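You operate a simulated robot arm through the tools that you are given. There is no shell and no other tool. Be economical: measure what you need, move in short steps, check, and stop when the job is done.

You run a simulated two-armed robot. Do the job below in one go: nothing can be reset, and whatever is moved stays where it is left.

TASK
Pick up the white brush with one hand, pass it to the other hand and put it on the top of the wax bench.

Only the result counts: the job must be done as asked and must still hold three seconds after the hand-in. Knocking over, shifting, dropping, spilling or breaking anything else fails it.

THE ROBOT
Two 7-joint arms with two-finger grippers on one trunk, on a base that drives. Base frame: it is fixed to the floor where the robot stands at the start and does not move with it; the origin is under the middle of the robot, x ahead of it, y to its left, z up; the surface under the hand at the start is at about z = 830. Lengths are in mm, angles in rad, forces in N, time in s.
The left shoulder is at the start at [149, 216, 1011], the right one opposite. With the tool pointing down near the work surface each hand reaches from about 100 to 880 mm from the robot's upright axis, wherever it stands, measured 20 degrees to its own side. Places, roughly: top of the wax bench [100, -3200, 900]. Payload 3.18 kg a hand.
Tool frame (each hand has its own): the origin (TCP) lies between the finger pads and is the grasp point; the fingertips stand 30 mm ahead of it; z points along the fingers, y is the line along which they close. The gripper opens to 144 mm. The gripper's body begins 103 mm behind the TCP.
Orientation is told as [roll, pitch, yaw] about the base's x, y, z axes, in that order, counted from this pose: with the fingers straight down and closing along the base's y, the tool's x points along the base's -x, its y along +y and its z along -z.

THE INTERFACE
- The arms move only by the tool jog_arm. It takes "left_deltas", "right_deltas" or both (then of equal length, played together; a hand with none holds still); each is a list that holds one entry, the list of rows, each a list of 6 numbers: the shift along the base's x, y, z in mm, then the turn, a rotation vector about the base's x, y, z in rad. In form: [[[x, y, z, ax, ay, az], ...]]. A call has 1 to 8 rows; each row shifts and turns the commanded pose from where the row before left it. "left_hand" and "right_hand" are, for a hand that has rows, the closure, from 0 (fully open) to 1 (shut), set as the call begins (left out, the last holds). A row lasts 0.2 s, in which the tool goes at most 50 mm and 0.15 rad; a call with a longer step from one row to the next is refused whole, and so is a gripper value outside its range. A pose out of reach is approached as far as the arm can. The call stops where the force on the tool passes 40 N (or 10 N more than at its start, if that is more) or the arm is blocked; 0.2 s more then pass. Each finger halts on what it meets, pressing with about 35 N; the grip force reading is that of the motor and also rises with nothing between the fingers. The clock runs only during rows and for 0.2 s after the last one: add rows that do not move to give the fingers time. The reply holds the time, the measured pose of the TCP, the force on the tool along the base axes, the opening and the grip force, in the units named above and with some noise, with the torque about the TCP (base axes, N m) and any sound that the robot's microphone picked up.
- Cameras (640 x 400 px; columns grow to the right, rows downward): "scene" is now at [290.9, -15.7, 1219.3]; the picture's right is [-0.16, -0.99, 0.00], its down [-0.29, 0.05, -0.96] and it looks along [0.95, -0.15, -0.29] (base axes); focal length 214 px, centre (320, 200). "left" rides on the left gripper at [76, -16, -143] in its tool frame; the picture's right is [0.21, 0.98, 0.00], its down [-0.84, 0.18, -0.51] and it looks along [-0.50, 0.11, 0.86] (tool axes); focal length 218 px, centre (320, 200). "right" rides on the right gripper at [76, 16, -143] in its tool frame; the picture's right is [-0.21, 0.98, 0.00], its down [-0.84, -0.18, -0.51] and it looks along [-0.50, -0.11, 0.86] (tool axes); focal length 218 px, centre (320, 200).
- camera(camera): a new picture of that camera. No time passes.
- slide_trunk(by): slides the trunk up (or, below 0, down) by that many mm; the arms and the scene camera ride with it, the base frame stays. It gives what a move gives, with no picture.
- base_move(legs): drives the robot by 1 to 6 legs, each [ahead, left, turn to the left] in mm, mm and rad, along the robot's own axes; the way and the turn of a leg run together, so that a leg with both is an arc; at most 1500 mm and 3.142 rad a leg. The arms and the cameras ride along, it lands a little off, and it stops where it bumps. It gives what a move gives.
- head_to(pan, tilt): turns the head with the scene camera to pan (to the left, within 1.396 rad either way) and tilt (down, from -0.506 to 1.204), counted from straight ahead of the robot. It gives what a move gives.
- locate(camera, pixels): for up to 12 pixels [column, row] of the newest picture of that camera ("zoom" is the newest enlarged one), the place [x, y, z] in the base frame of the surface seen there, good to about 2 mm. No time passes.
- inspect(camera, box): a new picture of the part [left, top, right, bottom] of that camera's present view, enlarged. No time passes.
- close_job(): hands the job in; it is judged then, once.

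Keep the steps short. Do not move on a guess: measure, check each grasp and each placing, and mend mistakes. In all there are 80 turns and 62 pictures (those below and enlarged ones count). Leave the grippers open and the arms clear of the work at the hand-in unless told otherwise, and finish with a single line.

The tools are called after "Request:" by a JSON object that holds its "fn" and its "kwargs". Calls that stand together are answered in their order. jog_arm: Moves the arms, as the interface text tells. Its arguments: {"type":"object","properties":{"left_deltas":{"type":"array","items":{"type":"array","items":{"type":"array","items":{"type":"number"}}}},"left_hand":{"type":"number"},"right_deltas":{"type":"array","items":{"type":"array","items":{"type":"array","items":{"type":"number"}}}},"right_hand":{"type":"number"}},"required":[]} The other tools are called the same way: slide_trunk (by) slides the trunk up or down; base_move (legs) drives the base; head_to (pan, tilt) turns the head that bears the scene camera; camera (camera) takes a picture; locate (camera, pixels) gives the place of the surface under pixels of a picture; inspect (camera, box) takes an enlarged picture of a part of a camera's view; close_job () hands the job in.

At the start:

```text
time: 0.0
left_ee_pos: [417.2, 76.8, 1114.6]
left_ee_rot: [0.003, -0.002, 0.008]
left_wrist_force: [65.0, 15.3, -38.6]
left_wrist_torque: [-1.92, 6.23, -0.7]
left_width: 144.0
left_grip_force: 0.0
right_ee_pos: [392.8, -300.9, 1055.8]
right_ee_rot: [0.001, -0.001, 0.0]
right_wrist_force: [0.0, 0.2, -0.1]
right_wrist_torque: [0.01, -0.04, -0.01]
right_width: 144.0
right_grip_force: 0.1
trunk travel left (down, up): [-100.0, 269.0]
robot x, y, heading: [-1.8, -4.8, -0.001]
head pan, tilt: [-0.195, 0.415]
```

scene: 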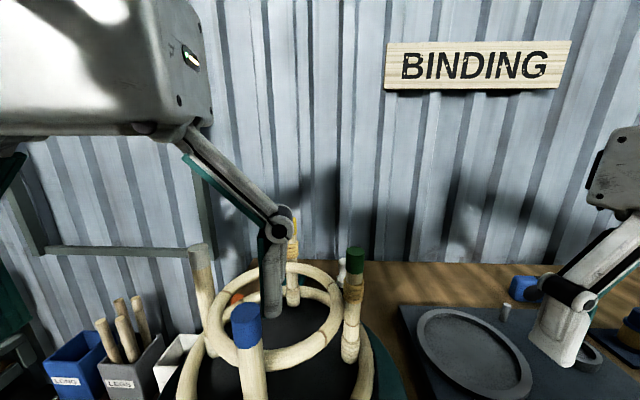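
right: 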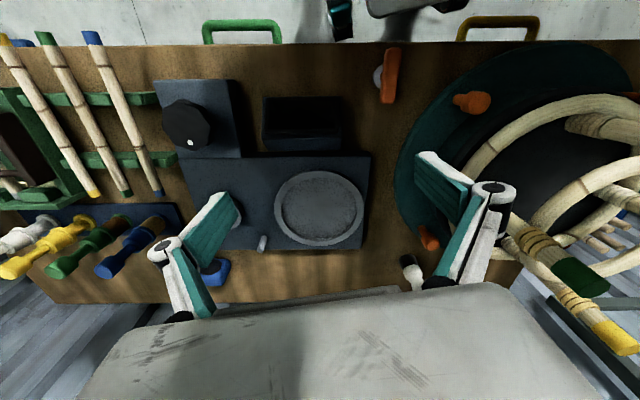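
left: 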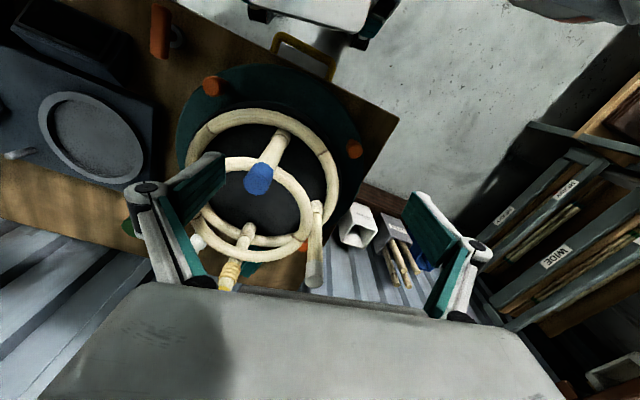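

The left wrist already reads about 65 N, so it is touching the ringed frame. The right camera shows white, yellow, green and blue handles at its lower left, around (25,240). I'll look more closely before moving anything.

Request:
{"fn": "inspect", "kwargs": {"camera": "right", "box": [0, 180, 240, 330]}}

Request:
{"fn": "inspect", "kwargs": {"camera": "scene", "box": [160, 120, 420, 400]}}

Request:
{"fn": "head_to", "kwargs": {"pan": -0.8, "tilt": 0.6}}

Request:
{"fn": "camera", "kwargs": {"camera": "scene"}}

```text
2.67 times, centred on (120, 255) of right
```

zoom: 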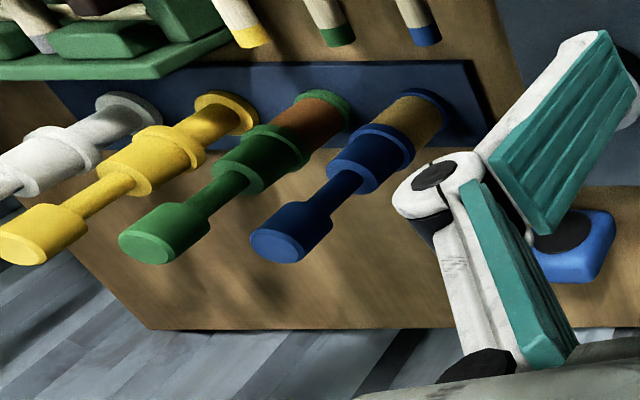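

```text
1.43 times, centred on (290, 260) of scene
```

zoom: 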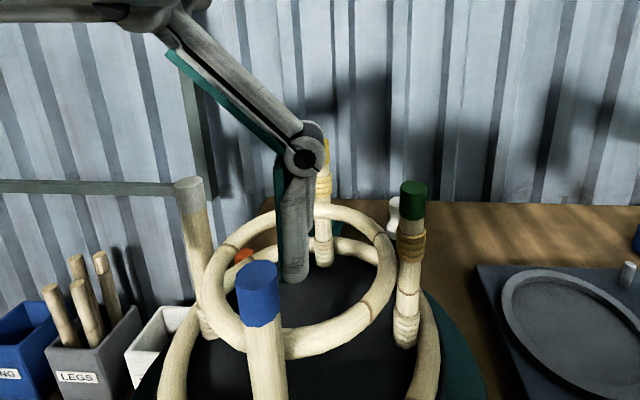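

```text
time: 1.0
left_ee_pos: [422.1, 77.3, 1111.1]
left_ee_rot: [0.009, -0.008, 0.025]
left_wrist_force: [53.2, -39.3, -49.8]
left_wrist_torque: [6.96, 3.24, 4.94]
left_width: 143.9
left_grip_force: 0.0
right_ee_pos: [393.0, -300.7, 1055.5]
right_ee_rot: [0.001, 0.001, 0.001]
right_wrist_force: [-0.8, -0.2, -0.1]
right_wrist_torque: [-0.01, 0.0, 0.0]
right_width: 144.2
right_grip_force: 0.1
trunk travel left (down, up): [-100.0, 269.0]
robot x, y, heading: [-1.3, -2.4, -0.001]
head pan, tilt: [-0.799, 0.6]
```

```text
56 pictures are left
```

scene: 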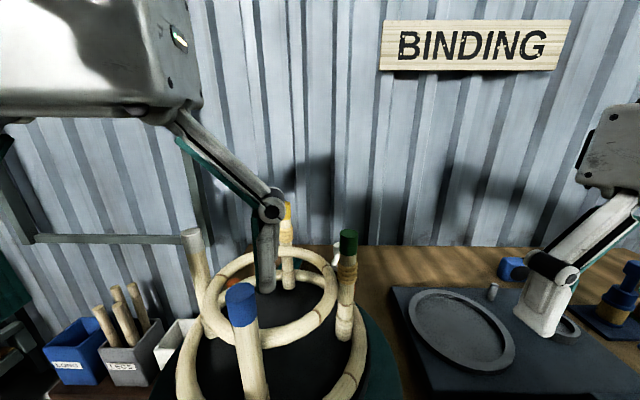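

The head reports pan -0.8, but the view hardly changed. The left hand has also drifted a few mm under a changing force. I'll check both again.

Request:
{"fn": "camera", "kwargs": {"camera": "scene"}}

Request:
{"fn": "camera", "kwargs": {"camera": "left"}}

```text
55 pictures are left
```

scene: 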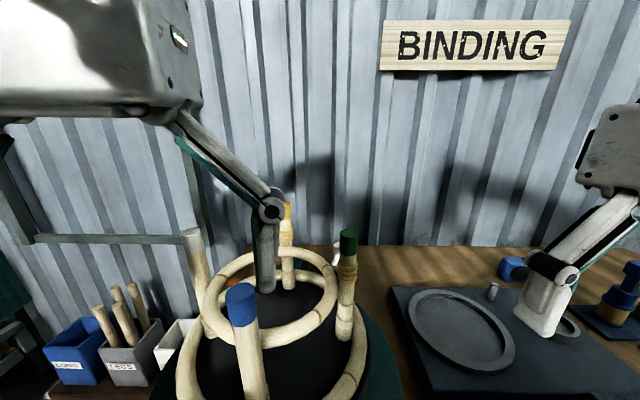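

```text
54 pictures are left
```

left: 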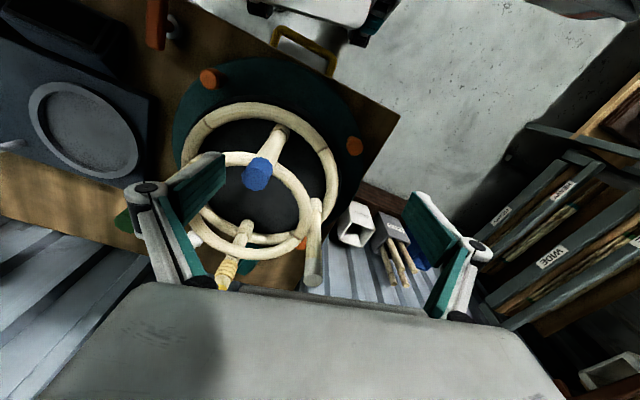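

I'll measure where the left fingertip sits relative to the ring, and where the handles are.

Request:
{"fn": "locate", "kwargs": {"camera": "scene", "pixels": [[266, 285], [232, 265], [320, 330], [285, 215], [350, 240], [240, 300], [320, 270], [620, 295], [465, 45], [270, 210], [190, 235], [600, 360]]}}

Request:
{"fn": "locate", "kwargs": {"camera": "left", "pixels": [[200, 200], [215, 160], [210, 225], [258, 175], [195, 205], [215, 285], [230, 270], [315, 280], [320, 205], [150, 255], [430, 230], [195, 120]]}}

```text
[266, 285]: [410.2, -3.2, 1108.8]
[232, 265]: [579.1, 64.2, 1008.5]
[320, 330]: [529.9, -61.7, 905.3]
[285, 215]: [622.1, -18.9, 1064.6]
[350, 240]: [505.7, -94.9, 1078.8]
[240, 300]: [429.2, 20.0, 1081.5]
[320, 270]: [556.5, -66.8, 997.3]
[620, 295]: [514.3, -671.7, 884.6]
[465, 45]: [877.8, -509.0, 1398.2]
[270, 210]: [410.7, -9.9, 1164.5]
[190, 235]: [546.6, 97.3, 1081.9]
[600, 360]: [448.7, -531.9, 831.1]
```

```text
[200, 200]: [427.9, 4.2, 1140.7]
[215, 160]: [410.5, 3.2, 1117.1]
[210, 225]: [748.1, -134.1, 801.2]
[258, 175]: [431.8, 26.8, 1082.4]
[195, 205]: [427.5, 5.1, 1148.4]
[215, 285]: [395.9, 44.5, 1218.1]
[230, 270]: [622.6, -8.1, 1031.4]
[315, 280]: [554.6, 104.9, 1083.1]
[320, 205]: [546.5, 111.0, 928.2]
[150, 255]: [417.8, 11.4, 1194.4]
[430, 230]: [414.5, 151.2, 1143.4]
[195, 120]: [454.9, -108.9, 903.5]
```

The left fingertips (z≈1081) straddle the blue leg of an upturned stool, whose top is at [431,25,1082]. The head camera, at about [291,-16,1219], looks right up against the left gripper body. I think the head is jammed against the left hand, which would explain both the force and the unchanged view. I'll set the head to the angles the camera really shows and see whether the force drops.

Request:
{"fn": "head_to", "kwargs": {"pan": -0.15, "tilt": 0.25}}

Request:
{"fn": "inspect", "kwargs": {"camera": "left", "box": [120, 100, 360, 300]}}

Request:
{"fn": "camera", "kwargs": {"camera": "scene"}}

```text
time: 2.0
left_ee_pos: [414.7, 78.4, 1116.6]
left_ee_rot: [0.003, -0.003, 0.004]
left_wrist_force: [0.3, -0.7, -0.4]
left_wrist_torque: [0.0, 0.02, -0.02]
left_width: 143.8
left_grip_force: 0.1
right_ee_pos: [392.2, -300.3, 1056.2]
right_ee_rot: [0.001, -0.003, 0.0]
right_wrist_force: [0.4, -0.2, -0.8]
right_wrist_torque: [0.02, 0.03, -0.01]
right_width: 144.1
right_grip_force: 0.1
trunk travel left (down, up): [-100.0, 269.0]
robot x, y, heading: [1.5, 3.6, 0.002]
head pan, tilt: [-0.15, 0.25]
```

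```text
2.00 times, centred on (240, 200) of left
```

zoom: 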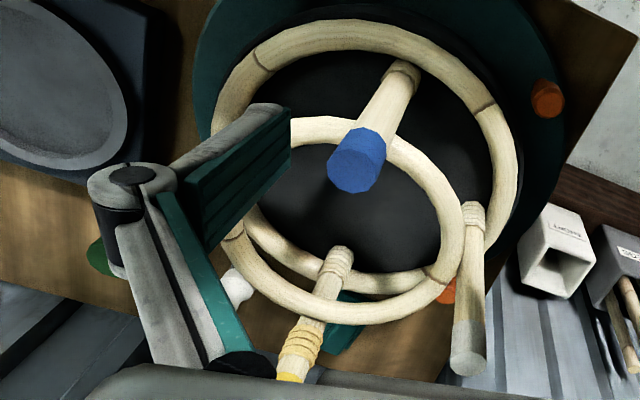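

```text
52 pictures are left
```

scene: 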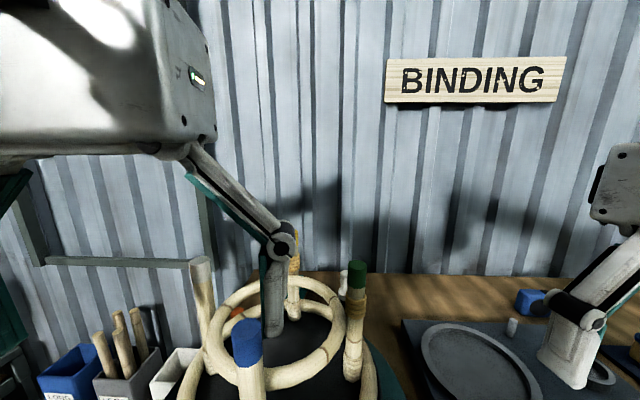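

That confirms it: with the head turned back, the left wrist force falls to 0. I'll lift the left hand clear of the stool and move it away from the head.

Request:
{"fn": "jog_arm", "kwargs": {"left_deltas": [[[8, 0, 15, 0, 0, 0], [10, 5, 30, 0, 0, 0], [5, 20, 35, 0, 0, 0], [0, 35, 30, 0, 0, 0], [0, 40, 20, 0, 0, 0], [0, 40, 0, 0, 0, 0]]]}}

Request:
{"fn": "head_to", "kwargs": {"pan": -0.7, "tilt": 0.6}}

Request:
{"fn": "camera", "kwargs": {"camera": "scene"}}

```text
time: 3.4
left_ee_pos: [410.2, 189.2, 1188.7]
left_ee_rot: [0.003, -0.004, 0.012]
left_wrist_force: [-0.4, 0.9, -0.8]
left_wrist_torque: [-0.03, -0.03, -0.02]
left_width: 144.0
left_grip_force: 0.1
left hand out of reach, approached as far as the arm can: row 4, 5, 6
right_ee_pos: [392.9, -299.6, 1056.4]
right_ee_rot: [0.0, 0.001, 0.0]
right_wrist_force: [-0.2, 0.0, 0.3]
right_wrist_torque: [-0.01, 0.02, 0.0]
right_width: 143.7
right_grip_force: 0.1
trunk travel left (down, up): [-100.0, 269.0]
robot x, y, heading: [4.0, -1.9, 0.003]
head pan, tilt: [-0.15, 0.25]
```

```text
time: 4.4
left_ee_pos: [409.5, 188.5, 1190.1]
left_ee_rot: [0.002, -0.004, 0.011]
left_wrist_force: [-0.3, 0.0, 0.0]
left_wrist_torque: [-0.02, 0.02, 0.03]
left_width: 144.1
left_grip_force: 0.0
right_ee_pos: [392.4, -301.3, 1055.8]
right_ee_rot: [0.002, 0.0, -0.001]
right_wrist_force: [-0.3, -0.9, 0.3]
right_wrist_torque: [-0.02, -0.02, 0.0]
right_width: 144.0
right_grip_force: 0.1
trunk travel left (down, up): [-100.0, 269.0]
robot x, y, heading: [-0.9, -0.9, 0.001]
head pan, tilt: [-0.7, 0.6]
```

```text
51 pictures are left
```

scene: 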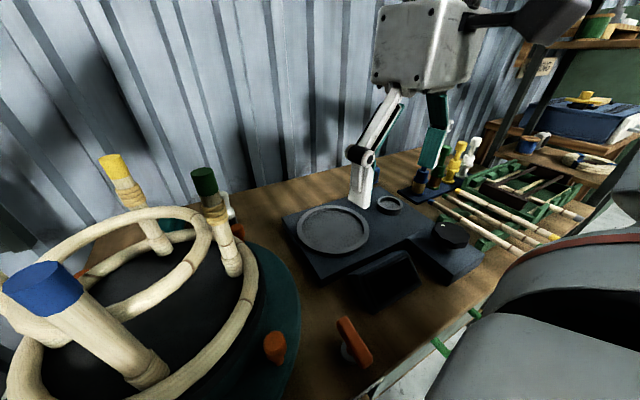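

The head is free. I'll zoom in on the row of coloured handles near (450,160) and on the small white object at (228,205).

Request:
{"fn": "inspect", "kwargs": {"camera": "scene", "box": [390, 110, 590, 235]}}

Request:
{"fn": "inspect", "kwargs": {"camera": "right", "box": [360, 220, 460, 290]}}

Request:
{"fn": "inspect", "kwargs": {"camera": "right", "box": [0, 80, 200, 290]}}

```text
3.20 times, centred on (490, 172) of scene
```

zoom: 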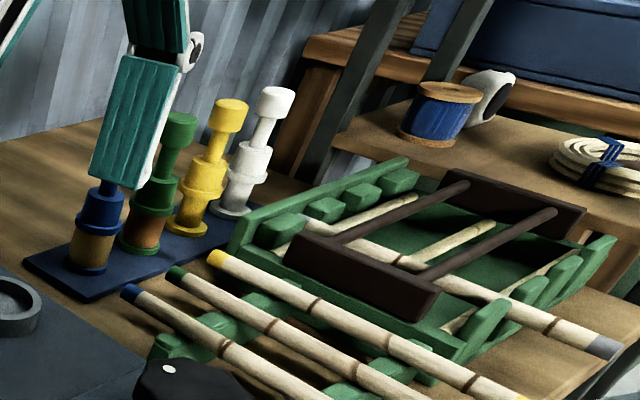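

```text
5.71 times, centred on (410, 255) of right
```

zoom: 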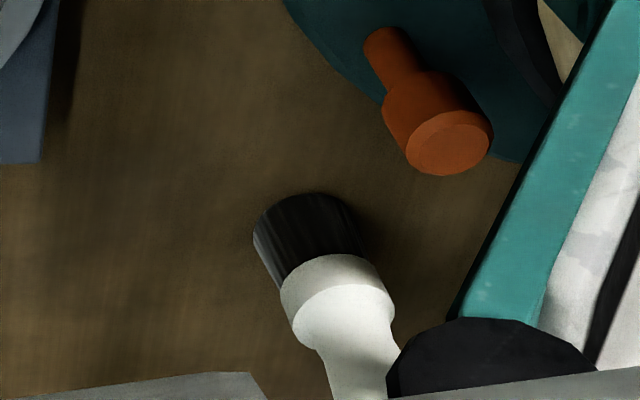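

```text
1.90 times, centred on (100, 185) of right
```

zoom: 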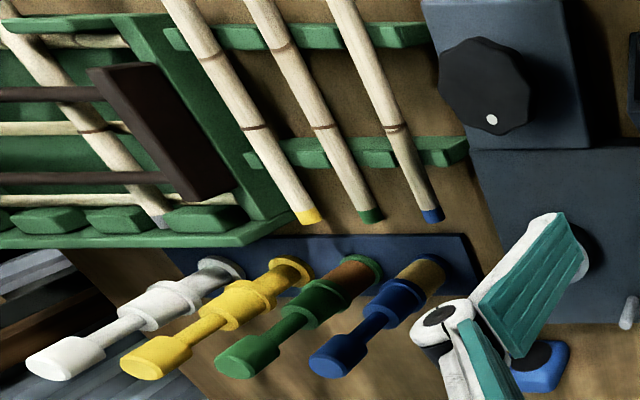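

The small object by the stool, at (412,270) in the right camera, has black bristles and a white handle, so that is the white brush. The coloured row is dispensers or other tools. I'll locate the brush and look at its surroundings.

Request:
{"fn": "inspect", "kwargs": {"camera": "scene", "box": [170, 150, 310, 300]}}

Request:
{"fn": "locate", "kwargs": {"camera": "scene", "pixels": [[227, 198], [230, 212], [239, 230], [205, 182], [275, 345], [190, 235], [260, 215], [232, 220]]}}

Request:
{"fn": "locate", "kwargs": {"camera": "right", "pixels": [[412, 262], [415, 272], [420, 285], [430, 238], [380, 240], [408, 257], [380, 285], [590, 275], [610, 340], [500, 150], [470, 190], [560, 230]]}}

```text
2.67 times, centred on (240, 225) of scene
```

zoom: 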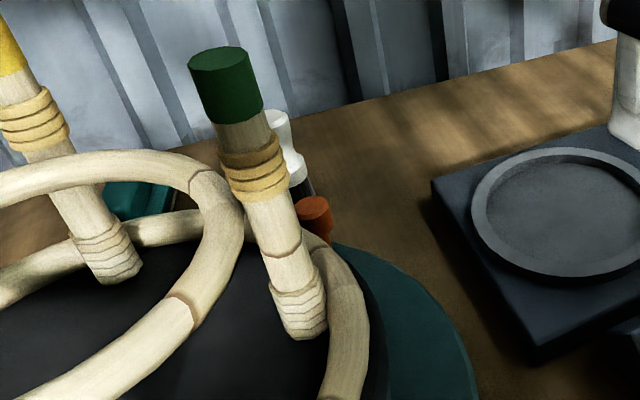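

```text
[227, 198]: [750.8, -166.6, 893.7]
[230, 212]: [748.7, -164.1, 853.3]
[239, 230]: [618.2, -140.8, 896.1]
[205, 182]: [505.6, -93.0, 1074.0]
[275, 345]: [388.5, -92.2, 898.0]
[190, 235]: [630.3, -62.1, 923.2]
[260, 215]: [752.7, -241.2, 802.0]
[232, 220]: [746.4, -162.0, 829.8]
```

```text
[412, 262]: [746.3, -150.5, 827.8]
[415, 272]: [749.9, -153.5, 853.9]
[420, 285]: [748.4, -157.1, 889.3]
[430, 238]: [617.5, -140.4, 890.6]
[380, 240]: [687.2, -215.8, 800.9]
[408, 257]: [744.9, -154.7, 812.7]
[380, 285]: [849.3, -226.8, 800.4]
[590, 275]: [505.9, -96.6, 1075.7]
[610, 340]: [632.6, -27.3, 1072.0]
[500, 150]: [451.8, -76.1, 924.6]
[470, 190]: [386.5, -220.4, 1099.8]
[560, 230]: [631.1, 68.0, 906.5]
```

The brush stands upright at about [752,-157]. The table is at z≈801 and the brush top at about 900. Plan: the right hand grips the upper handle from above, then the left hand takes the lower part from the side, away from the bench. First I'll move the right hand toward the brush at its present height, clear of the stool legs at [506,-95] and [630,-27].

Request:
{"fn": "jog_arm", "kwargs": {"right_deltas": [[[40, 0, 6, 0, 0, 0], [40, 5, 6, 0, 0, 0], [40, 15, 6, 0, 0, 0], [40, 20, 6, 0, 0, 0], [40, 25, 0, 0, 0, 0], [40, 25, 0, 0, 0, 0], [40, 25, 0, 0, 0, 0], [20, 20, 0, 0, 0, 0]]], "right_hand": 0.3}}

Request:
{"fn": "camera", "kwargs": {"camera": "right"}}

Request:
{"fn": "camera", "kwargs": {"camera": "scene"}}

```text
time: 6.2
left_ee_pos: [410.8, 189.4, 1188.2]
left_ee_rot: [0.004, -0.001, 0.01]
left_wrist_force: [0.3, -0.1, -0.3]
left_wrist_torque: [0.0, 0.02, -0.01]
left_width: 144.0
left_grip_force: 0.1
right_ee_pos: [615.4, -209.9, 1045.0]
right_ee_rot: [0.005, -0.001, -0.002]
right_wrist_force: [-0.2, -0.1, -0.9]
right_wrist_torque: [0.0, 0.02, 0.0]
right_width: 100.7
right_grip_force: 0.0
right hand out of reach, approached as far as the arm can: row 5, 6, 7, 8
trunk travel left (down, up): [-100.0, 269.0]
robot x, y, heading: [1.2, -2.0, 0.001]
head pan, tilt: [-0.7, 0.6]
```

```text
46 pictures are left
```

right: 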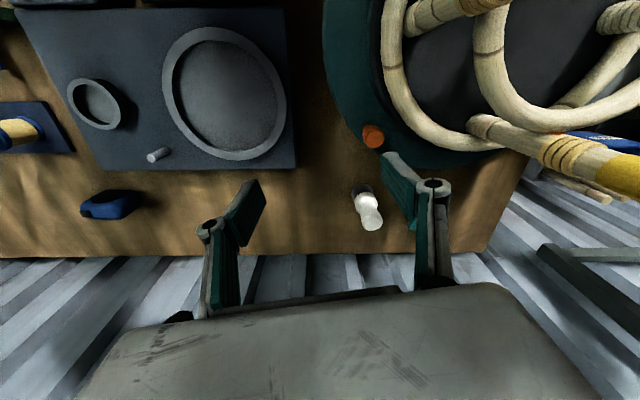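

```text
45 pictures are left
```

scene: 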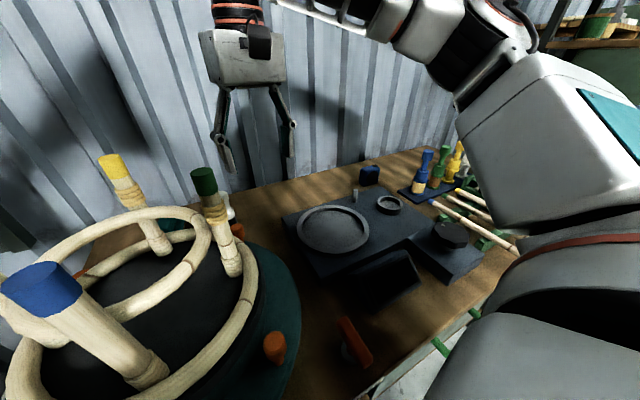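

The right hand stops at x≈615 because the wrist is too high above the shoulder. Raising the trunk 130 mm brings the shoulder level up, keeps the arm above the stool and extends the reach.

Request:
{"fn": "slide_trunk", "kwargs": {"by": 130}}

Request:
{"fn": "jog_arm", "kwargs": {"right_deltas": [[[30, 8, -20, 0, 0, 0], [30, 9, -20, 0, 0, 0], [30, 10, -20, 0, 0, 0], [15, 10, -20, 0, 0, 0], [0, 5, -10, 0, 0, 0]]]}}

Request:
{"fn": "camera", "kwargs": {"camera": "right"}}

```text
time: 7.8
left_ee_pos: [367.6, 189.1, 1353.5]
left_ee_rot: [0.002, -0.109, 0.007]
left_wrist_force: [0.2, -0.6, -0.5]
left_wrist_torque: [-0.02, 0.03, -0.02]
left_width: 144.3
left_grip_force: 0.0
right_ee_pos: [496.8, -213.6, 1350.4]
right_ee_rot: [0.006, -0.379, -0.002]
right_wrist_force: [0.0, 0.9, 0.2]
right_wrist_torque: [0.03, 0.02, 0.02]
right_width: 101.1
right_grip_force: 0.0
trunk travel left (down, up): [-230.0, 139.0]
robot x, y, heading: [0.3, 1.2, 0.0]
head pan, tilt: [-0.7, 0.6]
```

```text
time: 9.0
left_ee_pos: [366.9, 189.9, 1354.6]
left_ee_rot: [0.001, -0.111, 0.008]
left_wrist_force: [0.3, -0.6, -0.9]
left_wrist_torque: [0.0, 0.0, -0.01]
left_width: 143.9
left_grip_force: 0.1
right_ee_pos: [583.0, -202.3, 1248.9]
right_ee_rot: [0.006, -0.382, -0.002]
right_wrist_force: [-0.8, -1.1, 0.5]
right_wrist_torque: [-0.02, -0.03, -0.01]
right_width: 100.7
right_grip_force: 0.0
right hand out of reach, approached as far as the arm can: row 1, 2, 3, 4
trunk travel left (down, up): [-230.0, 139.0]
robot x, y, heading: [-1.5, -0.1, -0.002]
head pan, tilt: [-0.7, 0.6]
```

```text
44 pictures are left
```

right: 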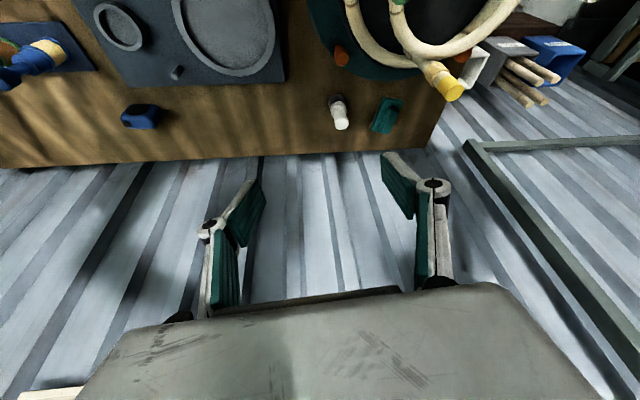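

The slide left the right hand pitched -0.38 (fingers tipped forward), with no contact. I'll level it while descending; it is now at [583,-202,1249].

Request:
{"fn": "jog_arm", "kwargs": {"right_deltas": [[[0, 0, -45, 0, 0.1, 0], [5, 0, -45, 0, 0.1, 0], [10, 0, -45, 0, 0.1, 0], [20, 0, -40, 0, 0.08, 0], [30, 10, -30, 0, 0, 0]]]}}

Request:
{"fn": "camera", "kwargs": {"camera": "right"}}

```text
time: 10.2
left_ee_pos: [365.5, 189.7, 1354.1]
left_ee_rot: [0.003, -0.112, 0.008]
left_wrist_force: [-0.8, -0.4, 0.3]
left_wrist_torque: [0.01, -0.02, 0.03]
left_width: 144.1
left_grip_force: 0.1
right_ee_pos: [609.2, -224.4, 1063.8]
right_ee_rot: [0.008, -0.002, -0.002]
right_wrist_force: [0.2, 0.3, 1.3]
right_wrist_torque: [-0.03, -0.03, 0.02]
right_width: 101.1
right_grip_force: 0.1
right hand out of reach, approached as far as the arm can: row 3, 4, 5
trunk travel left (down, up): [-230.0, 139.0]
robot x, y, heading: [-1.5, -3.0, 0.001]
head pan, tilt: [-0.7, 0.6]
```

```text
43 pictures are left
```

right: 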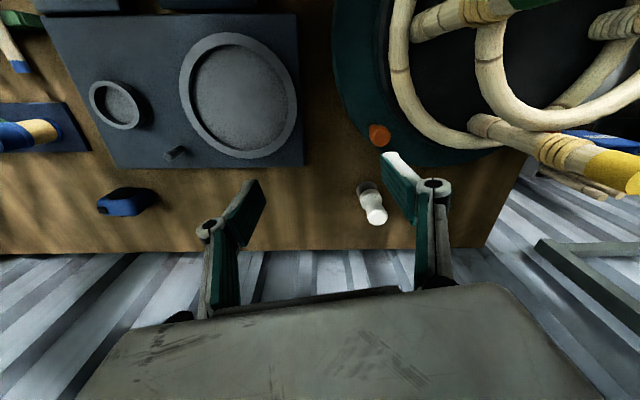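

The hand is level but still says it's out of reach at this height. I'll lower it to z≈970 (tips at 940, above the knob at ~905) and then try going forward in small steps.

Request:
{"fn": "jog_arm", "kwargs": {"right_deltas": [[[0, 0, -30, 0, 0, 0], [0, 0, -30, 0, 0, 0], [0, 0, -25, 0, 0, 0], [25, 0, 0, 0, 0, 0], [25, 0, 0, 0, 0, 0], [25, 0, 0, 0, 0, 0]]]}}

Request:
{"fn": "camera", "kwargs": {"camera": "scene"}}

```text
time: 11.6
left_ee_pos: [366.9, 189.7, 1354.1]
left_ee_rot: [0.0, -0.112, 0.009]
left_wrist_force: [0.7, -0.1, 0.7]
left_wrist_torque: [-0.01, 0.02, -0.01]
left_width: 143.9
left_grip_force: 0.1
right_ee_pos: [642.8, -249.9, 977.8]
right_ee_rot: [0.006, -0.001, -0.003]
right_wrist_force: [-0.2, -0.1, 0.1]
right_wrist_torque: [0.0, -0.04, -0.02]
right_width: 100.7
right_grip_force: 0.1
right hand out of reach, approached as far as the arm can: row 4, 5, 6
trunk travel left (down, up): [-230.0, 139.0]
robot x, y, heading: [-1.7, 0.1, 0.005]
head pan, tilt: [-0.7, 0.6]
```

```text
42 pictures are left
```

scene: 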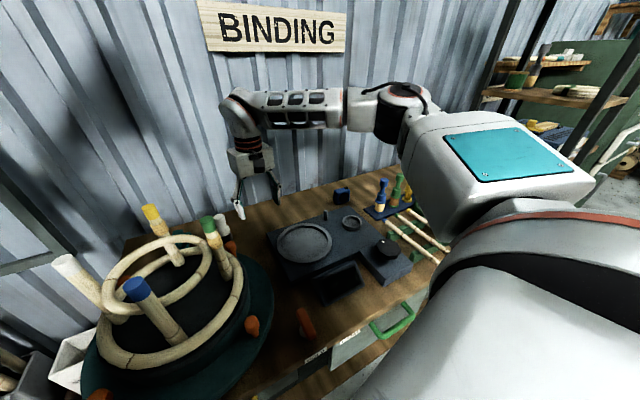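

The arm shape is clear and touching nothing, but it stops about 110 mm short. I'll measure the bench's front edge to see whether the base can drive closer.

Request:
{"fn": "locate", "kwargs": {"camera": "scene", "pixels": [[300, 355], [390, 322], [430, 300], [245, 390], [270, 290], [222, 222], [222, 232], [210, 222], [250, 325], [232, 247], [200, 200], [400, 285]]}}

Request:
{"fn": "locate", "kwargs": {"camera": "right", "pixels": [[375, 215], [372, 195], [363, 188], [380, 220]]}}

Request:
{"fn": "head_to", "kwargs": {"pan": 0, "tilt": 1.2}}

Request:
{"fn": "camera", "kwargs": {"camera": "scene"}}

```text
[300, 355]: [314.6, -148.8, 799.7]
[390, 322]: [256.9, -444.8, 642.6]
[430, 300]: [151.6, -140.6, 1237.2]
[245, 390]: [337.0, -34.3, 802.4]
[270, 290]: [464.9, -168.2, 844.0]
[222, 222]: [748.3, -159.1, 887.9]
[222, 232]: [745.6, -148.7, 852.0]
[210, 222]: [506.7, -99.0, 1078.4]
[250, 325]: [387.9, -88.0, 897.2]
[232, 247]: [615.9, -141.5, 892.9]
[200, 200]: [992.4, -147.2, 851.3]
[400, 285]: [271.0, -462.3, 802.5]
```

```text
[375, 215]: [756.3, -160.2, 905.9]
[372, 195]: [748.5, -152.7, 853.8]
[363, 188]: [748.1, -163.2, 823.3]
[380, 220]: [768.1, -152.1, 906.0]
```

```text
time: 12.7
left_ee_pos: [366.5, 189.1, 1354.0]
left_ee_rot: [0.001, -0.112, 0.009]
left_wrist_force: [0.2, -1.6, 0.4]
left_wrist_torque: [0.01, -0.01, 0.03]
left_width: 143.8
left_grip_force: 0.1
right_ee_pos: [642.6, -249.9, 978.9]
right_ee_rot: [0.004, -0.003, -0.003]
right_wrist_force: [-0.8, -0.3, 0.3]
right_wrist_torque: [-0.01, -0.03, 0.01]
right_width: 100.8
right_grip_force: 0.1
trunk travel left (down, up): [-230.0, 139.0]
robot x, y, heading: [-0.9, -0.7, 0.002]
head pan, tilt: [0.0, 1.201]
```

```text
41 pictures are left
```

scene: 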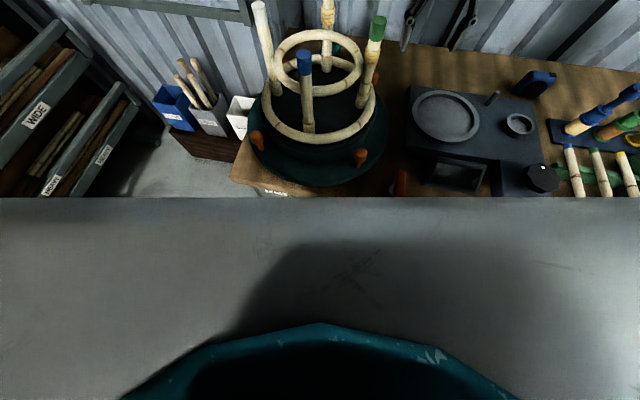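

The bench front is at x≈270, so I won't push the base closer. The arm isn't straight, so this may be a solver or posture limit. I'll try small forward steps while sinking slightly (tips stay above z≈925) and see if it still advances.

Request:
{"fn": "jog_arm", "kwargs": {"right_deltas": [[[12, 8, -3, 0, 0, 0], [12, 8, -3, 0, 0, 0], [12, 8, -3, 0, 0, 0], [12, 8, -3, 0, 0, 0], [0, 0, 0, 0, 0, 0]]]}}

```text
time: 13.8
left_ee_pos: [366.5, 189.1, 1353.1]
left_ee_rot: [0.001, -0.112, 0.009]
left_wrist_force: [0.7, 0.5, -0.2]
left_wrist_torque: [0.03, 0.05, -0.03]
left_width: 144.0
left_grip_force: 0.0
right_ee_pos: [642.7, -252.3, 975.1]
right_ee_rot: [0.006, -0.002, 0.0]
right_wrist_force: [0.3, 0.1, -0.1]
right_wrist_torque: [0.0, -0.01, -0.02]
right_width: 100.2
right_grip_force: 0.2
right hand out of reach, approached as far as the arm can: row 1, 2, 3, 4
trunk travel left (down, up): [-230.0, 139.0]
robot x, y, heading: [0.5, -0.1, -0.006]
head pan, tilt: [0.0, 1.201]
```

It won't advance any further, so this is a real posture limit, probably wrist flexion. Tilting the fingers forward by about 0.35 rad should gain reach, and a y-closing grip on a vertical handle still works at that tilt. I'll tilt, then try going forward.

Request:
{"fn": "jog_arm", "kwargs": {"right_deltas": [[[0, 0, 0, 0, -0.12, 0], [0, 0, 0, 0, -0.12, 0], [0, 0, 0, 0, -0.11, 0], [20, 10, 0, 0, 0, 0], [20, 15, 0, 0, 0, 0], [20, 15, 0, 0, 0, 0], [0, 0, 0, 0, 0, 0]]]}}

```text
time: 15.4
left_ee_pos: [365.4, 189.3, 1354.6]
left_ee_rot: [0.002, -0.112, 0.01]
left_wrist_force: [0.4, 0.5, -0.4]
left_wrist_torque: [-0.01, -0.01, 0.01]
left_width: 144.0
left_grip_force: 0.1
right_ee_pos: [695.6, -217.3, 975.6]
right_ee_rot: [0.007, -0.352, 0.0]
right_wrist_force: [0.3, 0.2, -0.5]
right_wrist_torque: [-0.02, 0.03, -0.02]
right_width: 100.9
right_grip_force: 0.1
right hand out of reach, approached as far as the arm can: row 6
trunk travel left (down, up): [-230.0, 139.0]
robot x, y, heading: [-0.2, 2.4, 0.003]
head pan, tilt: [0.0, 1.201]
```

That worked: the hand is at x=696. Now to a pre-grasp position behind and above the brush, tips still above its top (906).

Request:
{"fn": "jog_arm", "kwargs": {"right_deltas": [[[10, 12, -6, 0, 0, 0], [10, 12, -6, 0, 0, 0], [10, 12, -6, 0, 0, 0], [5, 12, -4, 0, 0, 0], [5, 12, -3, 0, 0, 0], [0, 0, 0, 0, 0, 0]]]}}

Request:
{"fn": "camera", "kwargs": {"camera": "right"}}

Request:
{"fn": "head_to", "kwargs": {"pan": -0.35, "tilt": 0.75}}

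Request:
{"fn": "camera", "kwargs": {"camera": "scene"}}

```text
time: 16.9
left_ee_pos: [366.9, 188.6, 1354.5]
left_ee_rot: [0.003, -0.111, 0.01]
left_wrist_force: [0.2, -0.7, -0.5]
left_wrist_torque: [0.01, -0.02, 0.02]
left_width: 144.0
left_grip_force: 0.1
right_ee_pos: [692.8, -215.1, 968.6]
right_ee_rot: [0.006, -0.352, -0.002]
right_wrist_force: [0.2, 0.1, -0.6]
right_wrist_torque: [0.02, -0.02, -0.02]
right_width: 100.8
right_grip_force: 0.0
right hand out of reach, approached as far as the arm can: row 1, 2, 3, 4, 5
trunk travel left (down, up): [-230.0, 139.0]
robot x, y, heading: [1.3, 4.8, 0.002]
head pan, tilt: [0.0, 1.201]
```

```text
40 pictures are left
```

right: 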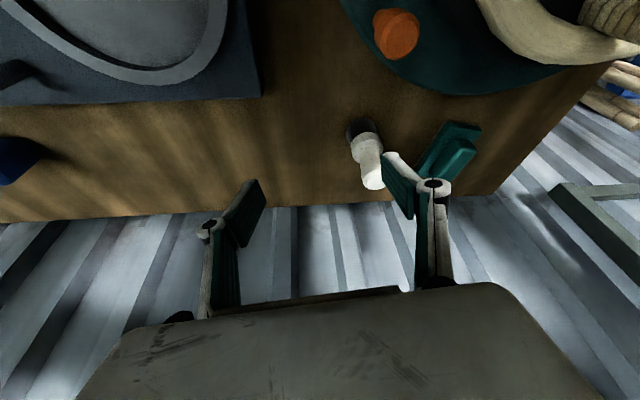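

```text
time: 17.8
left_ee_pos: [367.3, 189.1, 1353.8]
left_ee_rot: [0.001, -0.111, 0.01]
left_wrist_force: [-0.8, 0.4, 0.4]
left_wrist_torque: [-0.02, 0.0, 0.01]
left_width: 144.0
left_grip_force: 0.2
right_ee_pos: [692.8, -215.1, 968.4]
right_ee_rot: [0.007, -0.354, -0.003]
right_wrist_force: [-0.5, 0.3, -0.4]
right_wrist_torque: [-0.02, -0.01, -0.02]
right_width: 100.9
right_grip_force: 0.1
trunk travel left (down, up): [-230.0, 139.0]
robot x, y, heading: [-2.5, 2.0, 0.002]
head pan, tilt: [-0.351, 0.75]
```

```text
39 pictures are left
```

scene: 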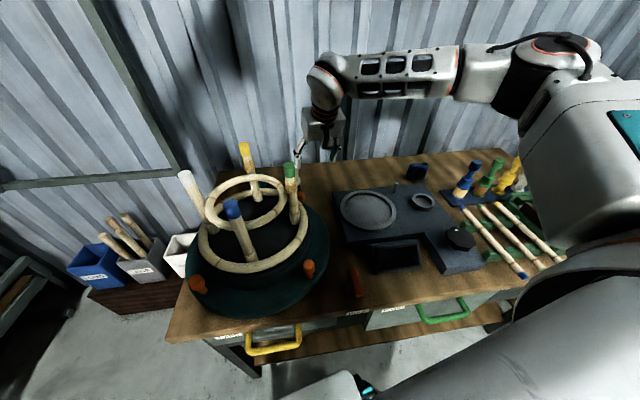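

I need to know which part limits the reach, so I'll measure shoulder, elbow and wrist, and how far the base extends.

Request:
{"fn": "locate", "kwargs": {"camera": "scene", "pixels": [[570, 50], [520, 90], [400, 75], [330, 80], [325, 115], [340, 390], [600, 130], [460, 80], [252, 350], [300, 340], [620, 250], [450, 380]]}}

```text
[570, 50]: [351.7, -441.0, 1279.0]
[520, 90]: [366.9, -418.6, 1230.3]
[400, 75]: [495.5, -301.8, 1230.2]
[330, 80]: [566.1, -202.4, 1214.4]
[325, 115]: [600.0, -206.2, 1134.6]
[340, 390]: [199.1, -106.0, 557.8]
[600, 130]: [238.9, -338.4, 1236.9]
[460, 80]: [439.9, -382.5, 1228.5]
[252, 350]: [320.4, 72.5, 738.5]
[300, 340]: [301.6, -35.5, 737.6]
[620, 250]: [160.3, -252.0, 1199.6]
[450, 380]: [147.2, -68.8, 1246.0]
```

The arm isn't stretched: the elbow is far out at [350,-450], with the forearm heading about 48° left. So the limit probably depends on hand yaw. The brush is round, so yaw is free. I'll turn the hand +0.4 and test the forward reach.

Request:
{"fn": "jog_arm", "kwargs": {"right_deltas": [[[0, 0, 0, 0, 0, 0.14], [0, 0, 0, 0, 0, 0.14], [0, 0, 0, 0, 0, 0.12], [10, 10, 0, 0, 0, 0], [10, 10, 0, 0, 0, 0], [10, 10, 0, 0, 0, 0], [0, 0, 0, 0, 0, 0]]]}}

```text
time: 19.4
left_ee_pos: [367.4, 189.3, 1353.7]
left_ee_rot: [0.003, -0.112, 0.008]
left_wrist_force: [0.2, 0.4, -0.6]
left_wrist_torque: [0.01, 0.02, -0.05]
left_width: 144.0
left_grip_force: 0.1
right_ee_pos: [702.0, -197.5, 965.5]
right_ee_rot: [0.005, -0.353, 0.395]
right_wrist_force: [-0.1, 0.4, -0.3]
right_wrist_torque: [0.04, 0.0, 0.0]
right_width: 101.0
right_grip_force: 0.1
right hand out of reach, approached as far as the arm can: row 5, 6
trunk travel left (down, up): [-230.0, 139.0]
robot x, y, heading: [-0.1, 0.4, -0.001]
head pan, tilt: [-0.351, 0.75]
```

A small gain. I'll drop to z≈930, where the brush is still 50 mm clear of the fingers, and test forward again.

Request:
{"fn": "jog_arm", "kwargs": {"right_deltas": [[[0, -5, -15, 0, 0, 0], [0, 0, -15, 0, 0, 0], [8, 4, -3, 0, 0, 0], [8, 4, 0, 0, 0, 0], [8, 4, 0, 0, 0, 0], [0, 0, 0, 0, 0, 0]]]}}

```text
time: 20.8
left_ee_pos: [367.2, 189.6, 1354.2]
left_ee_rot: [0.001, -0.11, 0.009]
left_wrist_force: [-0.3, 0.9, 0.0]
left_wrist_torque: [-0.02, -0.01, -0.01]
left_width: 144.0
left_grip_force: 0.1
right_ee_pos: [705.8, -208.1, 938.5]
right_ee_rot: [0.006, -0.352, 0.398]
right_wrist_force: [0.6, 0.3, -0.5]
right_wrist_torque: [-0.02, -0.01, 0.03]
right_width: 100.7
right_grip_force: 0.1
right hand out of reach, approached as far as the arm can: row 3, 4, 5
trunk travel left (down, up): [-230.0, 139.0]
robot x, y, heading: [3.1, -0.2, -0.003]
head pan, tilt: [-0.351, 0.75]
```

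The hand keeps drifting to -y, so the reach may be better further right, as the "20° to its own side" hint says. I'll test how far x goes at y≈-290, over clear bench at this height.

Request:
{"fn": "jog_arm", "kwargs": {"right_deltas": [[[0, -40, 3, 0, 0, 0], [0, -40, 3, 0, 0, 0], [30, -5, 0, 0, 0, 0], [30, 0, 0, 0, 0, 0], [30, 0, 0, 0, 0, 0], [0, 0, 0, 0, 0, 0]]]}}

```text
time: 22.1
left_ee_pos: [365.4, 189.3, 1354.6]
left_ee_rot: [0.001, -0.112, 0.01]
left_wrist_force: [0.5, 1.0, 0.0]
left_wrist_torque: [0.0, -0.01, 0.02]
left_width: 143.7
left_grip_force: 0.1
right_ee_pos: [730.5, -271.0, 916.5]
right_ee_rot: [-0.022, -0.389, 0.347]
right_wrist_force: [0.0, -0.7, 0.2]
right_wrist_torque: [0.04, -0.01, -0.01]
right_width: 100.8
right_grip_force: 0.1
right hand out of reach, approached as far as the arm can: row 1, 2, 3, 4, 5
trunk travel left (down, up): [-230.0, 139.0]
robot x, y, heading: [1.3, 2.8, -0.004]
head pan, tilt: [-0.351, 0.75]
```

Even retreating to -y is flagged, so the arm's redundant posture is wedged at a joint limit, probably from the odd jump during the trunk slide. I'll pull back, level the hand, return the trunk to its starting height, and approach low as the reach note describes.

Request:
{"fn": "jog_arm", "kwargs": {"right_deltas": [[[-40, 0, 10, 0, 0, -0.12], [-40, 0, 10, 0, 0, -0.12], [-40, 0, 15, 0, 0, -0.11], [-40, -5, 15, 0, 0.13, 0], [-35, -5, 15, 0, 0.13, 0], [-35, -5, 15, 0, 0.12, 0], [-20, -5, 10, 0.02, 0, 0], [0, 0, 0, 0, 0, 0]]]}}

Request:
{"fn": "slide_trunk", "kwargs": {"by": -130}}

```text
time: 23.9
left_ee_pos: [368.0, 188.7, 1353.9]
left_ee_rot: [0.002, -0.112, 0.008]
left_wrist_force: [0.3, -0.5, 0.4]
left_wrist_torque: [-0.01, 0.01, 0.02]
left_width: 144.1
left_grip_force: 0.0
right_ee_pos: [480.3, -289.9, 1006.5]
right_ee_rot: [0.004, 0.002, 0.005]
right_wrist_force: [0.2, 0.2, -0.6]
right_wrist_torque: [0.0, 0.03, 0.0]
right_width: 100.6
right_grip_force: 0.0
trunk travel left (down, up): [-230.0, 139.0]
robot x, y, heading: [1.7, -1.3, 0.002]
head pan, tilt: [-0.351, 0.75]
```

```text
time: 25.5
left_ee_pos: [414.1, 189.6, 1186.5]
left_ee_rot: [0.0, 0.017, 0.011]
left_wrist_force: [0.2, -0.8, 0.4]
left_wrist_torque: [-0.02, -0.06, -0.01]
left_width: 143.8
left_grip_force: 0.0
right_ee_pos: [479.6, -290.7, 879.0]
right_ee_rot: [0.006, -0.003, 0.007]
right_wrist_force: [-0.9, -0.1, 0.2]
right_wrist_torque: [0.02, -0.02, 0.0]
right_width: 101.0
right_grip_force: 0.1
trunk travel left (down, up): [-100.0, 269.0]
robot x, y, heading: [2.0, 0.4, -0.002]
head pan, tilt: [-0.351, 0.75]
```

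The trunk is back at its starting height and the right hand is level at [480,-291,879] with no force. I'll rise to about z 940 and go forward along y≈-260.

Request:
{"fn": "jog_arm", "kwargs": {"right_deltas": [[[0, 0, 35, 0, 0, 0], [30, 0, 25, 0, 0, 0], [35, 5, 0, 0, 0, 0], [35, 5, 0, 0, 0, 0], [35, 5, 0, 0, 0, 0], [35, 5, 0, 0, 0, 0], [30, 5, 0, 0, 0, 0], [0, 0, 0, 0, 0, 0]]]}}

```text
time: 27.3
left_ee_pos: [415.9, 189.6, 1185.0]
left_ee_rot: [0.0, 0.019, 0.011]
left_wrist_force: [-0.1, 0.1, -0.4]
left_wrist_torque: [0.02, -0.03, 0.04]
left_width: 143.9
left_grip_force: 0.0
right_ee_pos: [680.8, -265.7, 938.9]
right_ee_rot: [0.006, 0.001, 0.006]
right_wrist_force: [1.9, -0.5, 0.2]
right_wrist_torque: [-0.01, -0.02, -0.04]
right_width: 100.7
right_grip_force: 0.1
trunk travel left (down, up): [-100.0, 269.0]
robot x, y, heading: [0.0, 2.2, -0.001]
head pan, tilt: [-0.351, 0.75]
```

No reach problem now. I'll continue to directly above the brush, with tips about 15 mm above its top, and check with the cameras.

Request:
{"fn": "jog_arm", "kwargs": {"right_deltas": [[[20, 18, 6, 0, 0, 0], [20, 22, 4, 0, 0, 0], [20, 22, 2, 0, 0, 0], [10, 24, 0, 0, 0, 0], [5, 22, 0, 0, 0, 0], [0, 0, 0, 0, 0, 0]]]}}

Request:
{"fn": "camera", "kwargs": {"camera": "right"}}

Request:
{"fn": "camera", "kwargs": {"camera": "scene"}}

```text
time: 28.7
left_ee_pos: [417.3, 188.2, 1185.0]
left_ee_rot: [0.0, 0.021, 0.01]
left_wrist_force: [0.6, -0.1, -0.8]
left_wrist_torque: [-0.02, 0.01, 0.01]
left_width: 144.2
left_grip_force: 0.1
right_ee_pos: [679.2, -216.9, 922.3]
right_ee_rot: [0.007, 0.0, 0.006]
right_wrist_force: [-0.1, 0.9, 0.4]
right_wrist_torque: [0.03, 0.03, -0.01]
right_width: 100.8
right_grip_force: 0.1
right hand out of reach, approached as far as the arm can: row 1, 2, 3, 4, 5
trunk travel left (down, up): [-100.0, 269.0]
robot x, y, heading: [0.9, -4.5, 0.0]
head pan, tilt: [-0.351, 0.75]
```

```text
38 pictures are left
```

right: 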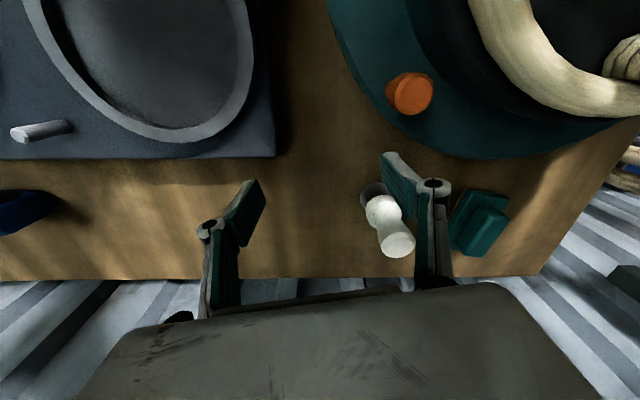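

```text
37 pictures are left
```

scene: 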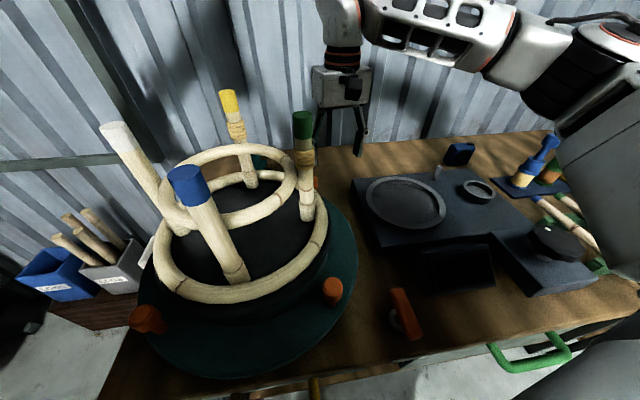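

It stops again at radius ~712. The elbow posture is better now, and a forward tilt gave about 55 mm before. I'll tilt -0.35 and move toward the brush, rising slightly.

Request:
{"fn": "jog_arm", "kwargs": {"right_deltas": [[[0, -5, 8, 0, -0.12, 0], [0, 0, 8, 0, -0.12, 0], [0, 0, 8, 0, -0.11, 0], [10, 15, 0, 0, 0, 0], [15, 15, 0, 0, 0, 0], [15, 15, 0, 0, 0, 0], [10, 15, 0, 0, 0, 0], [0, 0, 0, 0, 0, 0]]]}}

```text
time: 30.5
left_ee_pos: [418.9, 188.6, 1185.5]
left_ee_rot: [0.001, 0.022, 0.01]
left_wrist_force: [0.3, -0.2, 0.3]
left_wrist_torque: [0.02, 0.02, 0.03]
left_width: 144.1
left_grip_force: 0.0
right_ee_pos: [719.4, -188.0, 944.9]
right_ee_rot: [0.004, -0.347, 0.005]
right_wrist_force: [-0.4, -0.7, 0.0]
right_wrist_torque: [0.01, 0.02, 0.02]
right_width: 100.8
right_grip_force: 0.1
right hand out of reach, approached as far as the arm can: row 6, 7
trunk travel left (down, up): [-100.0, 269.0]
robot x, y, heading: [3.4, -3.3, -0.005]
head pan, tilt: [-0.351, 0.75]
```

The hand is at radius 743 and needs about 771. I'll tilt a further -0.2 (the camera and palm still clear the orange knob at [618,-140,905] by about 60 mm) and continue.

Request:
{"fn": "jog_arm", "kwargs": {"right_deltas": [[[0, 0, 3, 0, -0.1, 0], [0, 0, 3, 0, -0.1, 0], [6, 8, 0, 0, 0, 0], [6, 8, 0, 0, 0, 0], [6, 8, 0, 0, 0, 0], [0, 7, 0, 0, 0, 0], [0, 0, 0, 0, 0, 0]]]}}

Request:
{"fn": "camera", "kwargs": {"camera": "right"}}

```text
time: 32.1
left_ee_pos: [417.2, 189.1, 1185.2]
left_ee_rot: [0.001, 0.021, 0.009]
left_wrist_force: [0.2, 0.4, -0.5]
left_wrist_torque: [0.0, 0.03, -0.01]
left_width: 144.2
left_grip_force: 0.0
right_ee_pos: [737.6, -165.4, 951.2]
right_ee_rot: [0.004, -0.549, 0.002]
right_wrist_force: [0.4, 0.4, -0.8]
right_wrist_torque: [0.02, 0.02, -0.01]
right_width: 100.7
right_grip_force: 0.1
right hand out of reach, approached as far as the arm can: row 6
trunk travel left (down, up): [-100.0, 269.0]
robot x, y, heading: [0.1, 0.8, 0.0]
head pan, tilt: [-0.351, 0.75]
```

```text
36 pictures are left
```

right: 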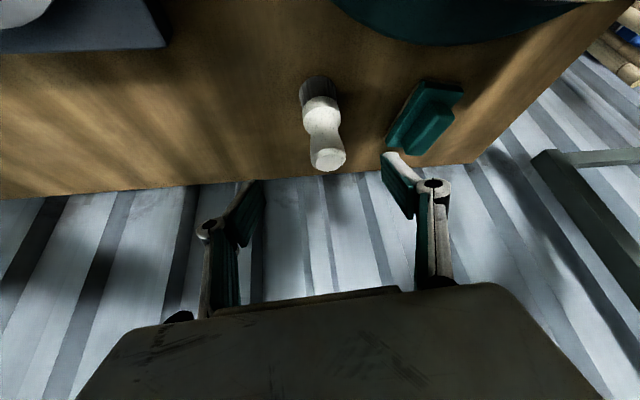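

The brush is now between the fingers. I'll measure its axis, profile and top, plus the teal block beside it.

Request:
{"fn": "inspect", "kwargs": {"camera": "right", "box": [280, 60, 380, 185]}}

Request:
{"fn": "locate", "kwargs": {"camera": "right", "pixels": [[328, 161], [314, 158], [344, 155], [328, 140], [320, 100], [306, 108], [338, 104], [318, 82], [390, 138], [405, 145], [340, 122], [308, 126]]}}

```text
3.20 times, centred on (330, 122) of right
```

zoom: 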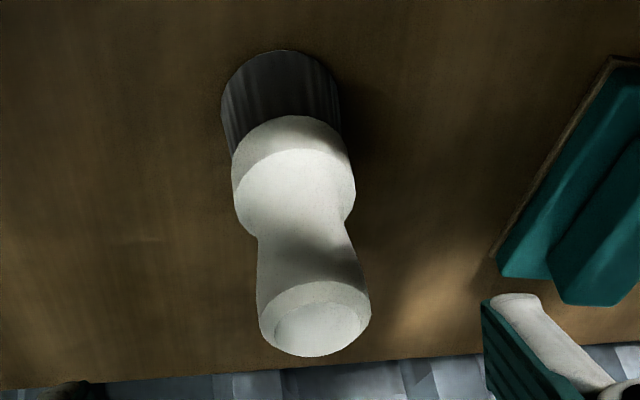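

```text
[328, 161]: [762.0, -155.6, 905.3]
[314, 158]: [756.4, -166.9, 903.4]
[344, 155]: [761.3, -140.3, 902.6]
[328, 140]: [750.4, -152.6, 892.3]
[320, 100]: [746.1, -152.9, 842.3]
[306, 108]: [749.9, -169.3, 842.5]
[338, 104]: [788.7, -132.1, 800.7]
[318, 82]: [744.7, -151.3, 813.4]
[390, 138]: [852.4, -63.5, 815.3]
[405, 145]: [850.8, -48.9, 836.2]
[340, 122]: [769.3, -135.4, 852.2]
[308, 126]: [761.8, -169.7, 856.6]
```

The brush axis is about [761,-153], its top is at 905, the ferrule is 34 mm wide at z 828–856 and the knob about 30 mm wide. I'll go down to TCP [760,-153,884], with the fingers straddling it in y.

Request:
{"fn": "jog_arm", "kwargs": {"right_deltas": [[[4, 4, -14, 0, 0, 0], [4, 4, -14, 0, 0, 0], [5, 4, -14, 0, 0, 0], [5, 0, -13, 0, 0, 0], [4, 0, -12, 0, 0, 0], [0, 0, 0, 0, 0, 0]]]}}

Request:
{"fn": "camera", "kwargs": {"camera": "right"}}

```text
time: 33.5
left_ee_pos: [416.0, 189.1, 1186.9]
left_ee_rot: [0.0, 0.021, 0.011]
left_wrist_force: [0.3, -0.7, 0.5]
left_wrist_torque: [0.01, -0.02, 0.01]
left_width: 144.0
left_grip_force: 0.1
right_ee_pos: [758.4, -166.3, 884.2]
right_ee_rot: [0.003, -0.551, 0.006]
right_wrist_force: [0.9, 1.0, -0.1]
right_wrist_torque: [0.02, 0.0, 0.0]
right_width: 100.9
right_grip_force: 0.1
right hand out of reach, approached as far as the arm can: row 2, 3
trunk travel left (down, up): [-100.0, 269.0]
robot x, y, heading: [2.4, 0.4, 0.001]
head pan, tilt: [-0.351, 0.75]
```

```text
34 pictures are left
```

right: 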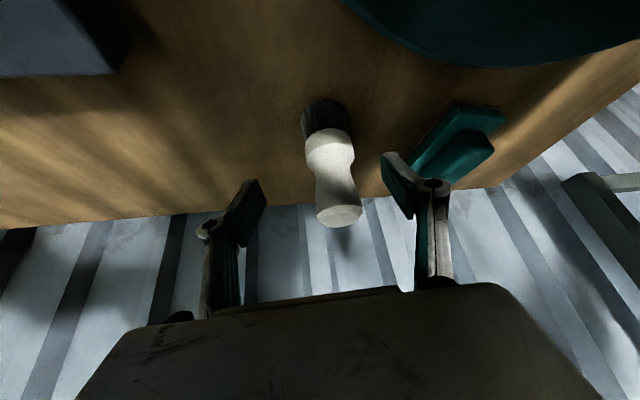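

TCP y is -166 and the axis is at -153, so I'll correct 13 mm to the left before closing.

Request:
{"fn": "jog_arm", "kwargs": {"right_deltas": [[[0, 7, 0, 0, 0, 0], [2, 6, 0, 0, 0, 0], [0, 0, 0, 0, 0, 0]]]}}

Request:
{"fn": "camera", "kwargs": {"camera": "right"}}

Request:
{"fn": "locate", "kwargs": {"camera": "right", "pixels": [[340, 214], [322, 216], [360, 210], [330, 148], [308, 150], [352, 145], [390, 165]]}}

```text
time: 34.3
left_ee_pos: [415.7, 189.8, 1186.3]
left_ee_rot: [0.0, 0.02, 0.009]
left_wrist_force: [0.0, -0.1, -0.7]
left_wrist_torque: [0.02, -0.03, 0.02]
left_width: 144.0
left_grip_force: 0.0
right_ee_pos: [759.3, -165.6, 883.5]
right_ee_rot: [0.004, -0.546, 0.008]
right_wrist_force: [-0.3, -0.1, 0.1]
right_wrist_torque: [-0.02, -0.02, 0.02]
right_width: 101.0
right_grip_force: 0.0
right hand out of reach, approached as far as the arm can: row 1, 2
trunk travel left (down, up): [-100.0, 269.0]
robot x, y, heading: [3.6, 0.4, 0.001]
head pan, tilt: [-0.351, 0.75]
```

```text
33 pictures are left
```

right: 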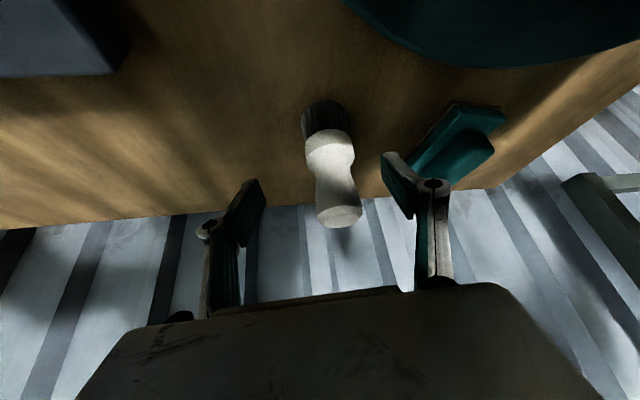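

```text
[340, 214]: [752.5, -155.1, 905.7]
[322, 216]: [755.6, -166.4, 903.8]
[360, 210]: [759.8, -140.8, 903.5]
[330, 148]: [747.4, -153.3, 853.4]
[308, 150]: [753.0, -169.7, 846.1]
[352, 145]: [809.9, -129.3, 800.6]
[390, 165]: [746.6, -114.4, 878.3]
```

The arm is at its limit there. A bit more tilt (-0.12) frees reach, so I'll do that and then shift +13 mm in y.

Request:
{"fn": "jog_arm", "kwargs": {"right_deltas": [[[0, 0, 0, 0, -0.07, 0], [0, 0, 0, 0, -0.07, 0], [0, 6, 0, 0, 0, 0], [0, 6, 0, 0, 0, 0], [0, 0, 0, 0, 0, 0]]]}}

```text
time: 35.5
left_ee_pos: [417.3, 188.3, 1185.9]
left_ee_rot: [0.001, 0.02, 0.012]
left_wrist_force: [-0.4, 0.3, 1.1]
left_wrist_torque: [0.0, -0.03, 0.02]
left_width: 143.7
left_grip_force: 0.1
right_ee_pos: [757.9, -154.1, 883.3]
right_ee_rot: [0.003, -0.689, 0.005]
right_wrist_force: [0.2, 0.1, 0.5]
right_wrist_torque: [-0.02, 0.0, 0.01]
right_width: 100.4
right_grip_force: 0.1
trunk travel left (down, up): [-100.0, 269.0]
robot x, y, heading: [-1.2, -1.7, 0.001]
head pan, tilt: [-0.351, 0.75]
```

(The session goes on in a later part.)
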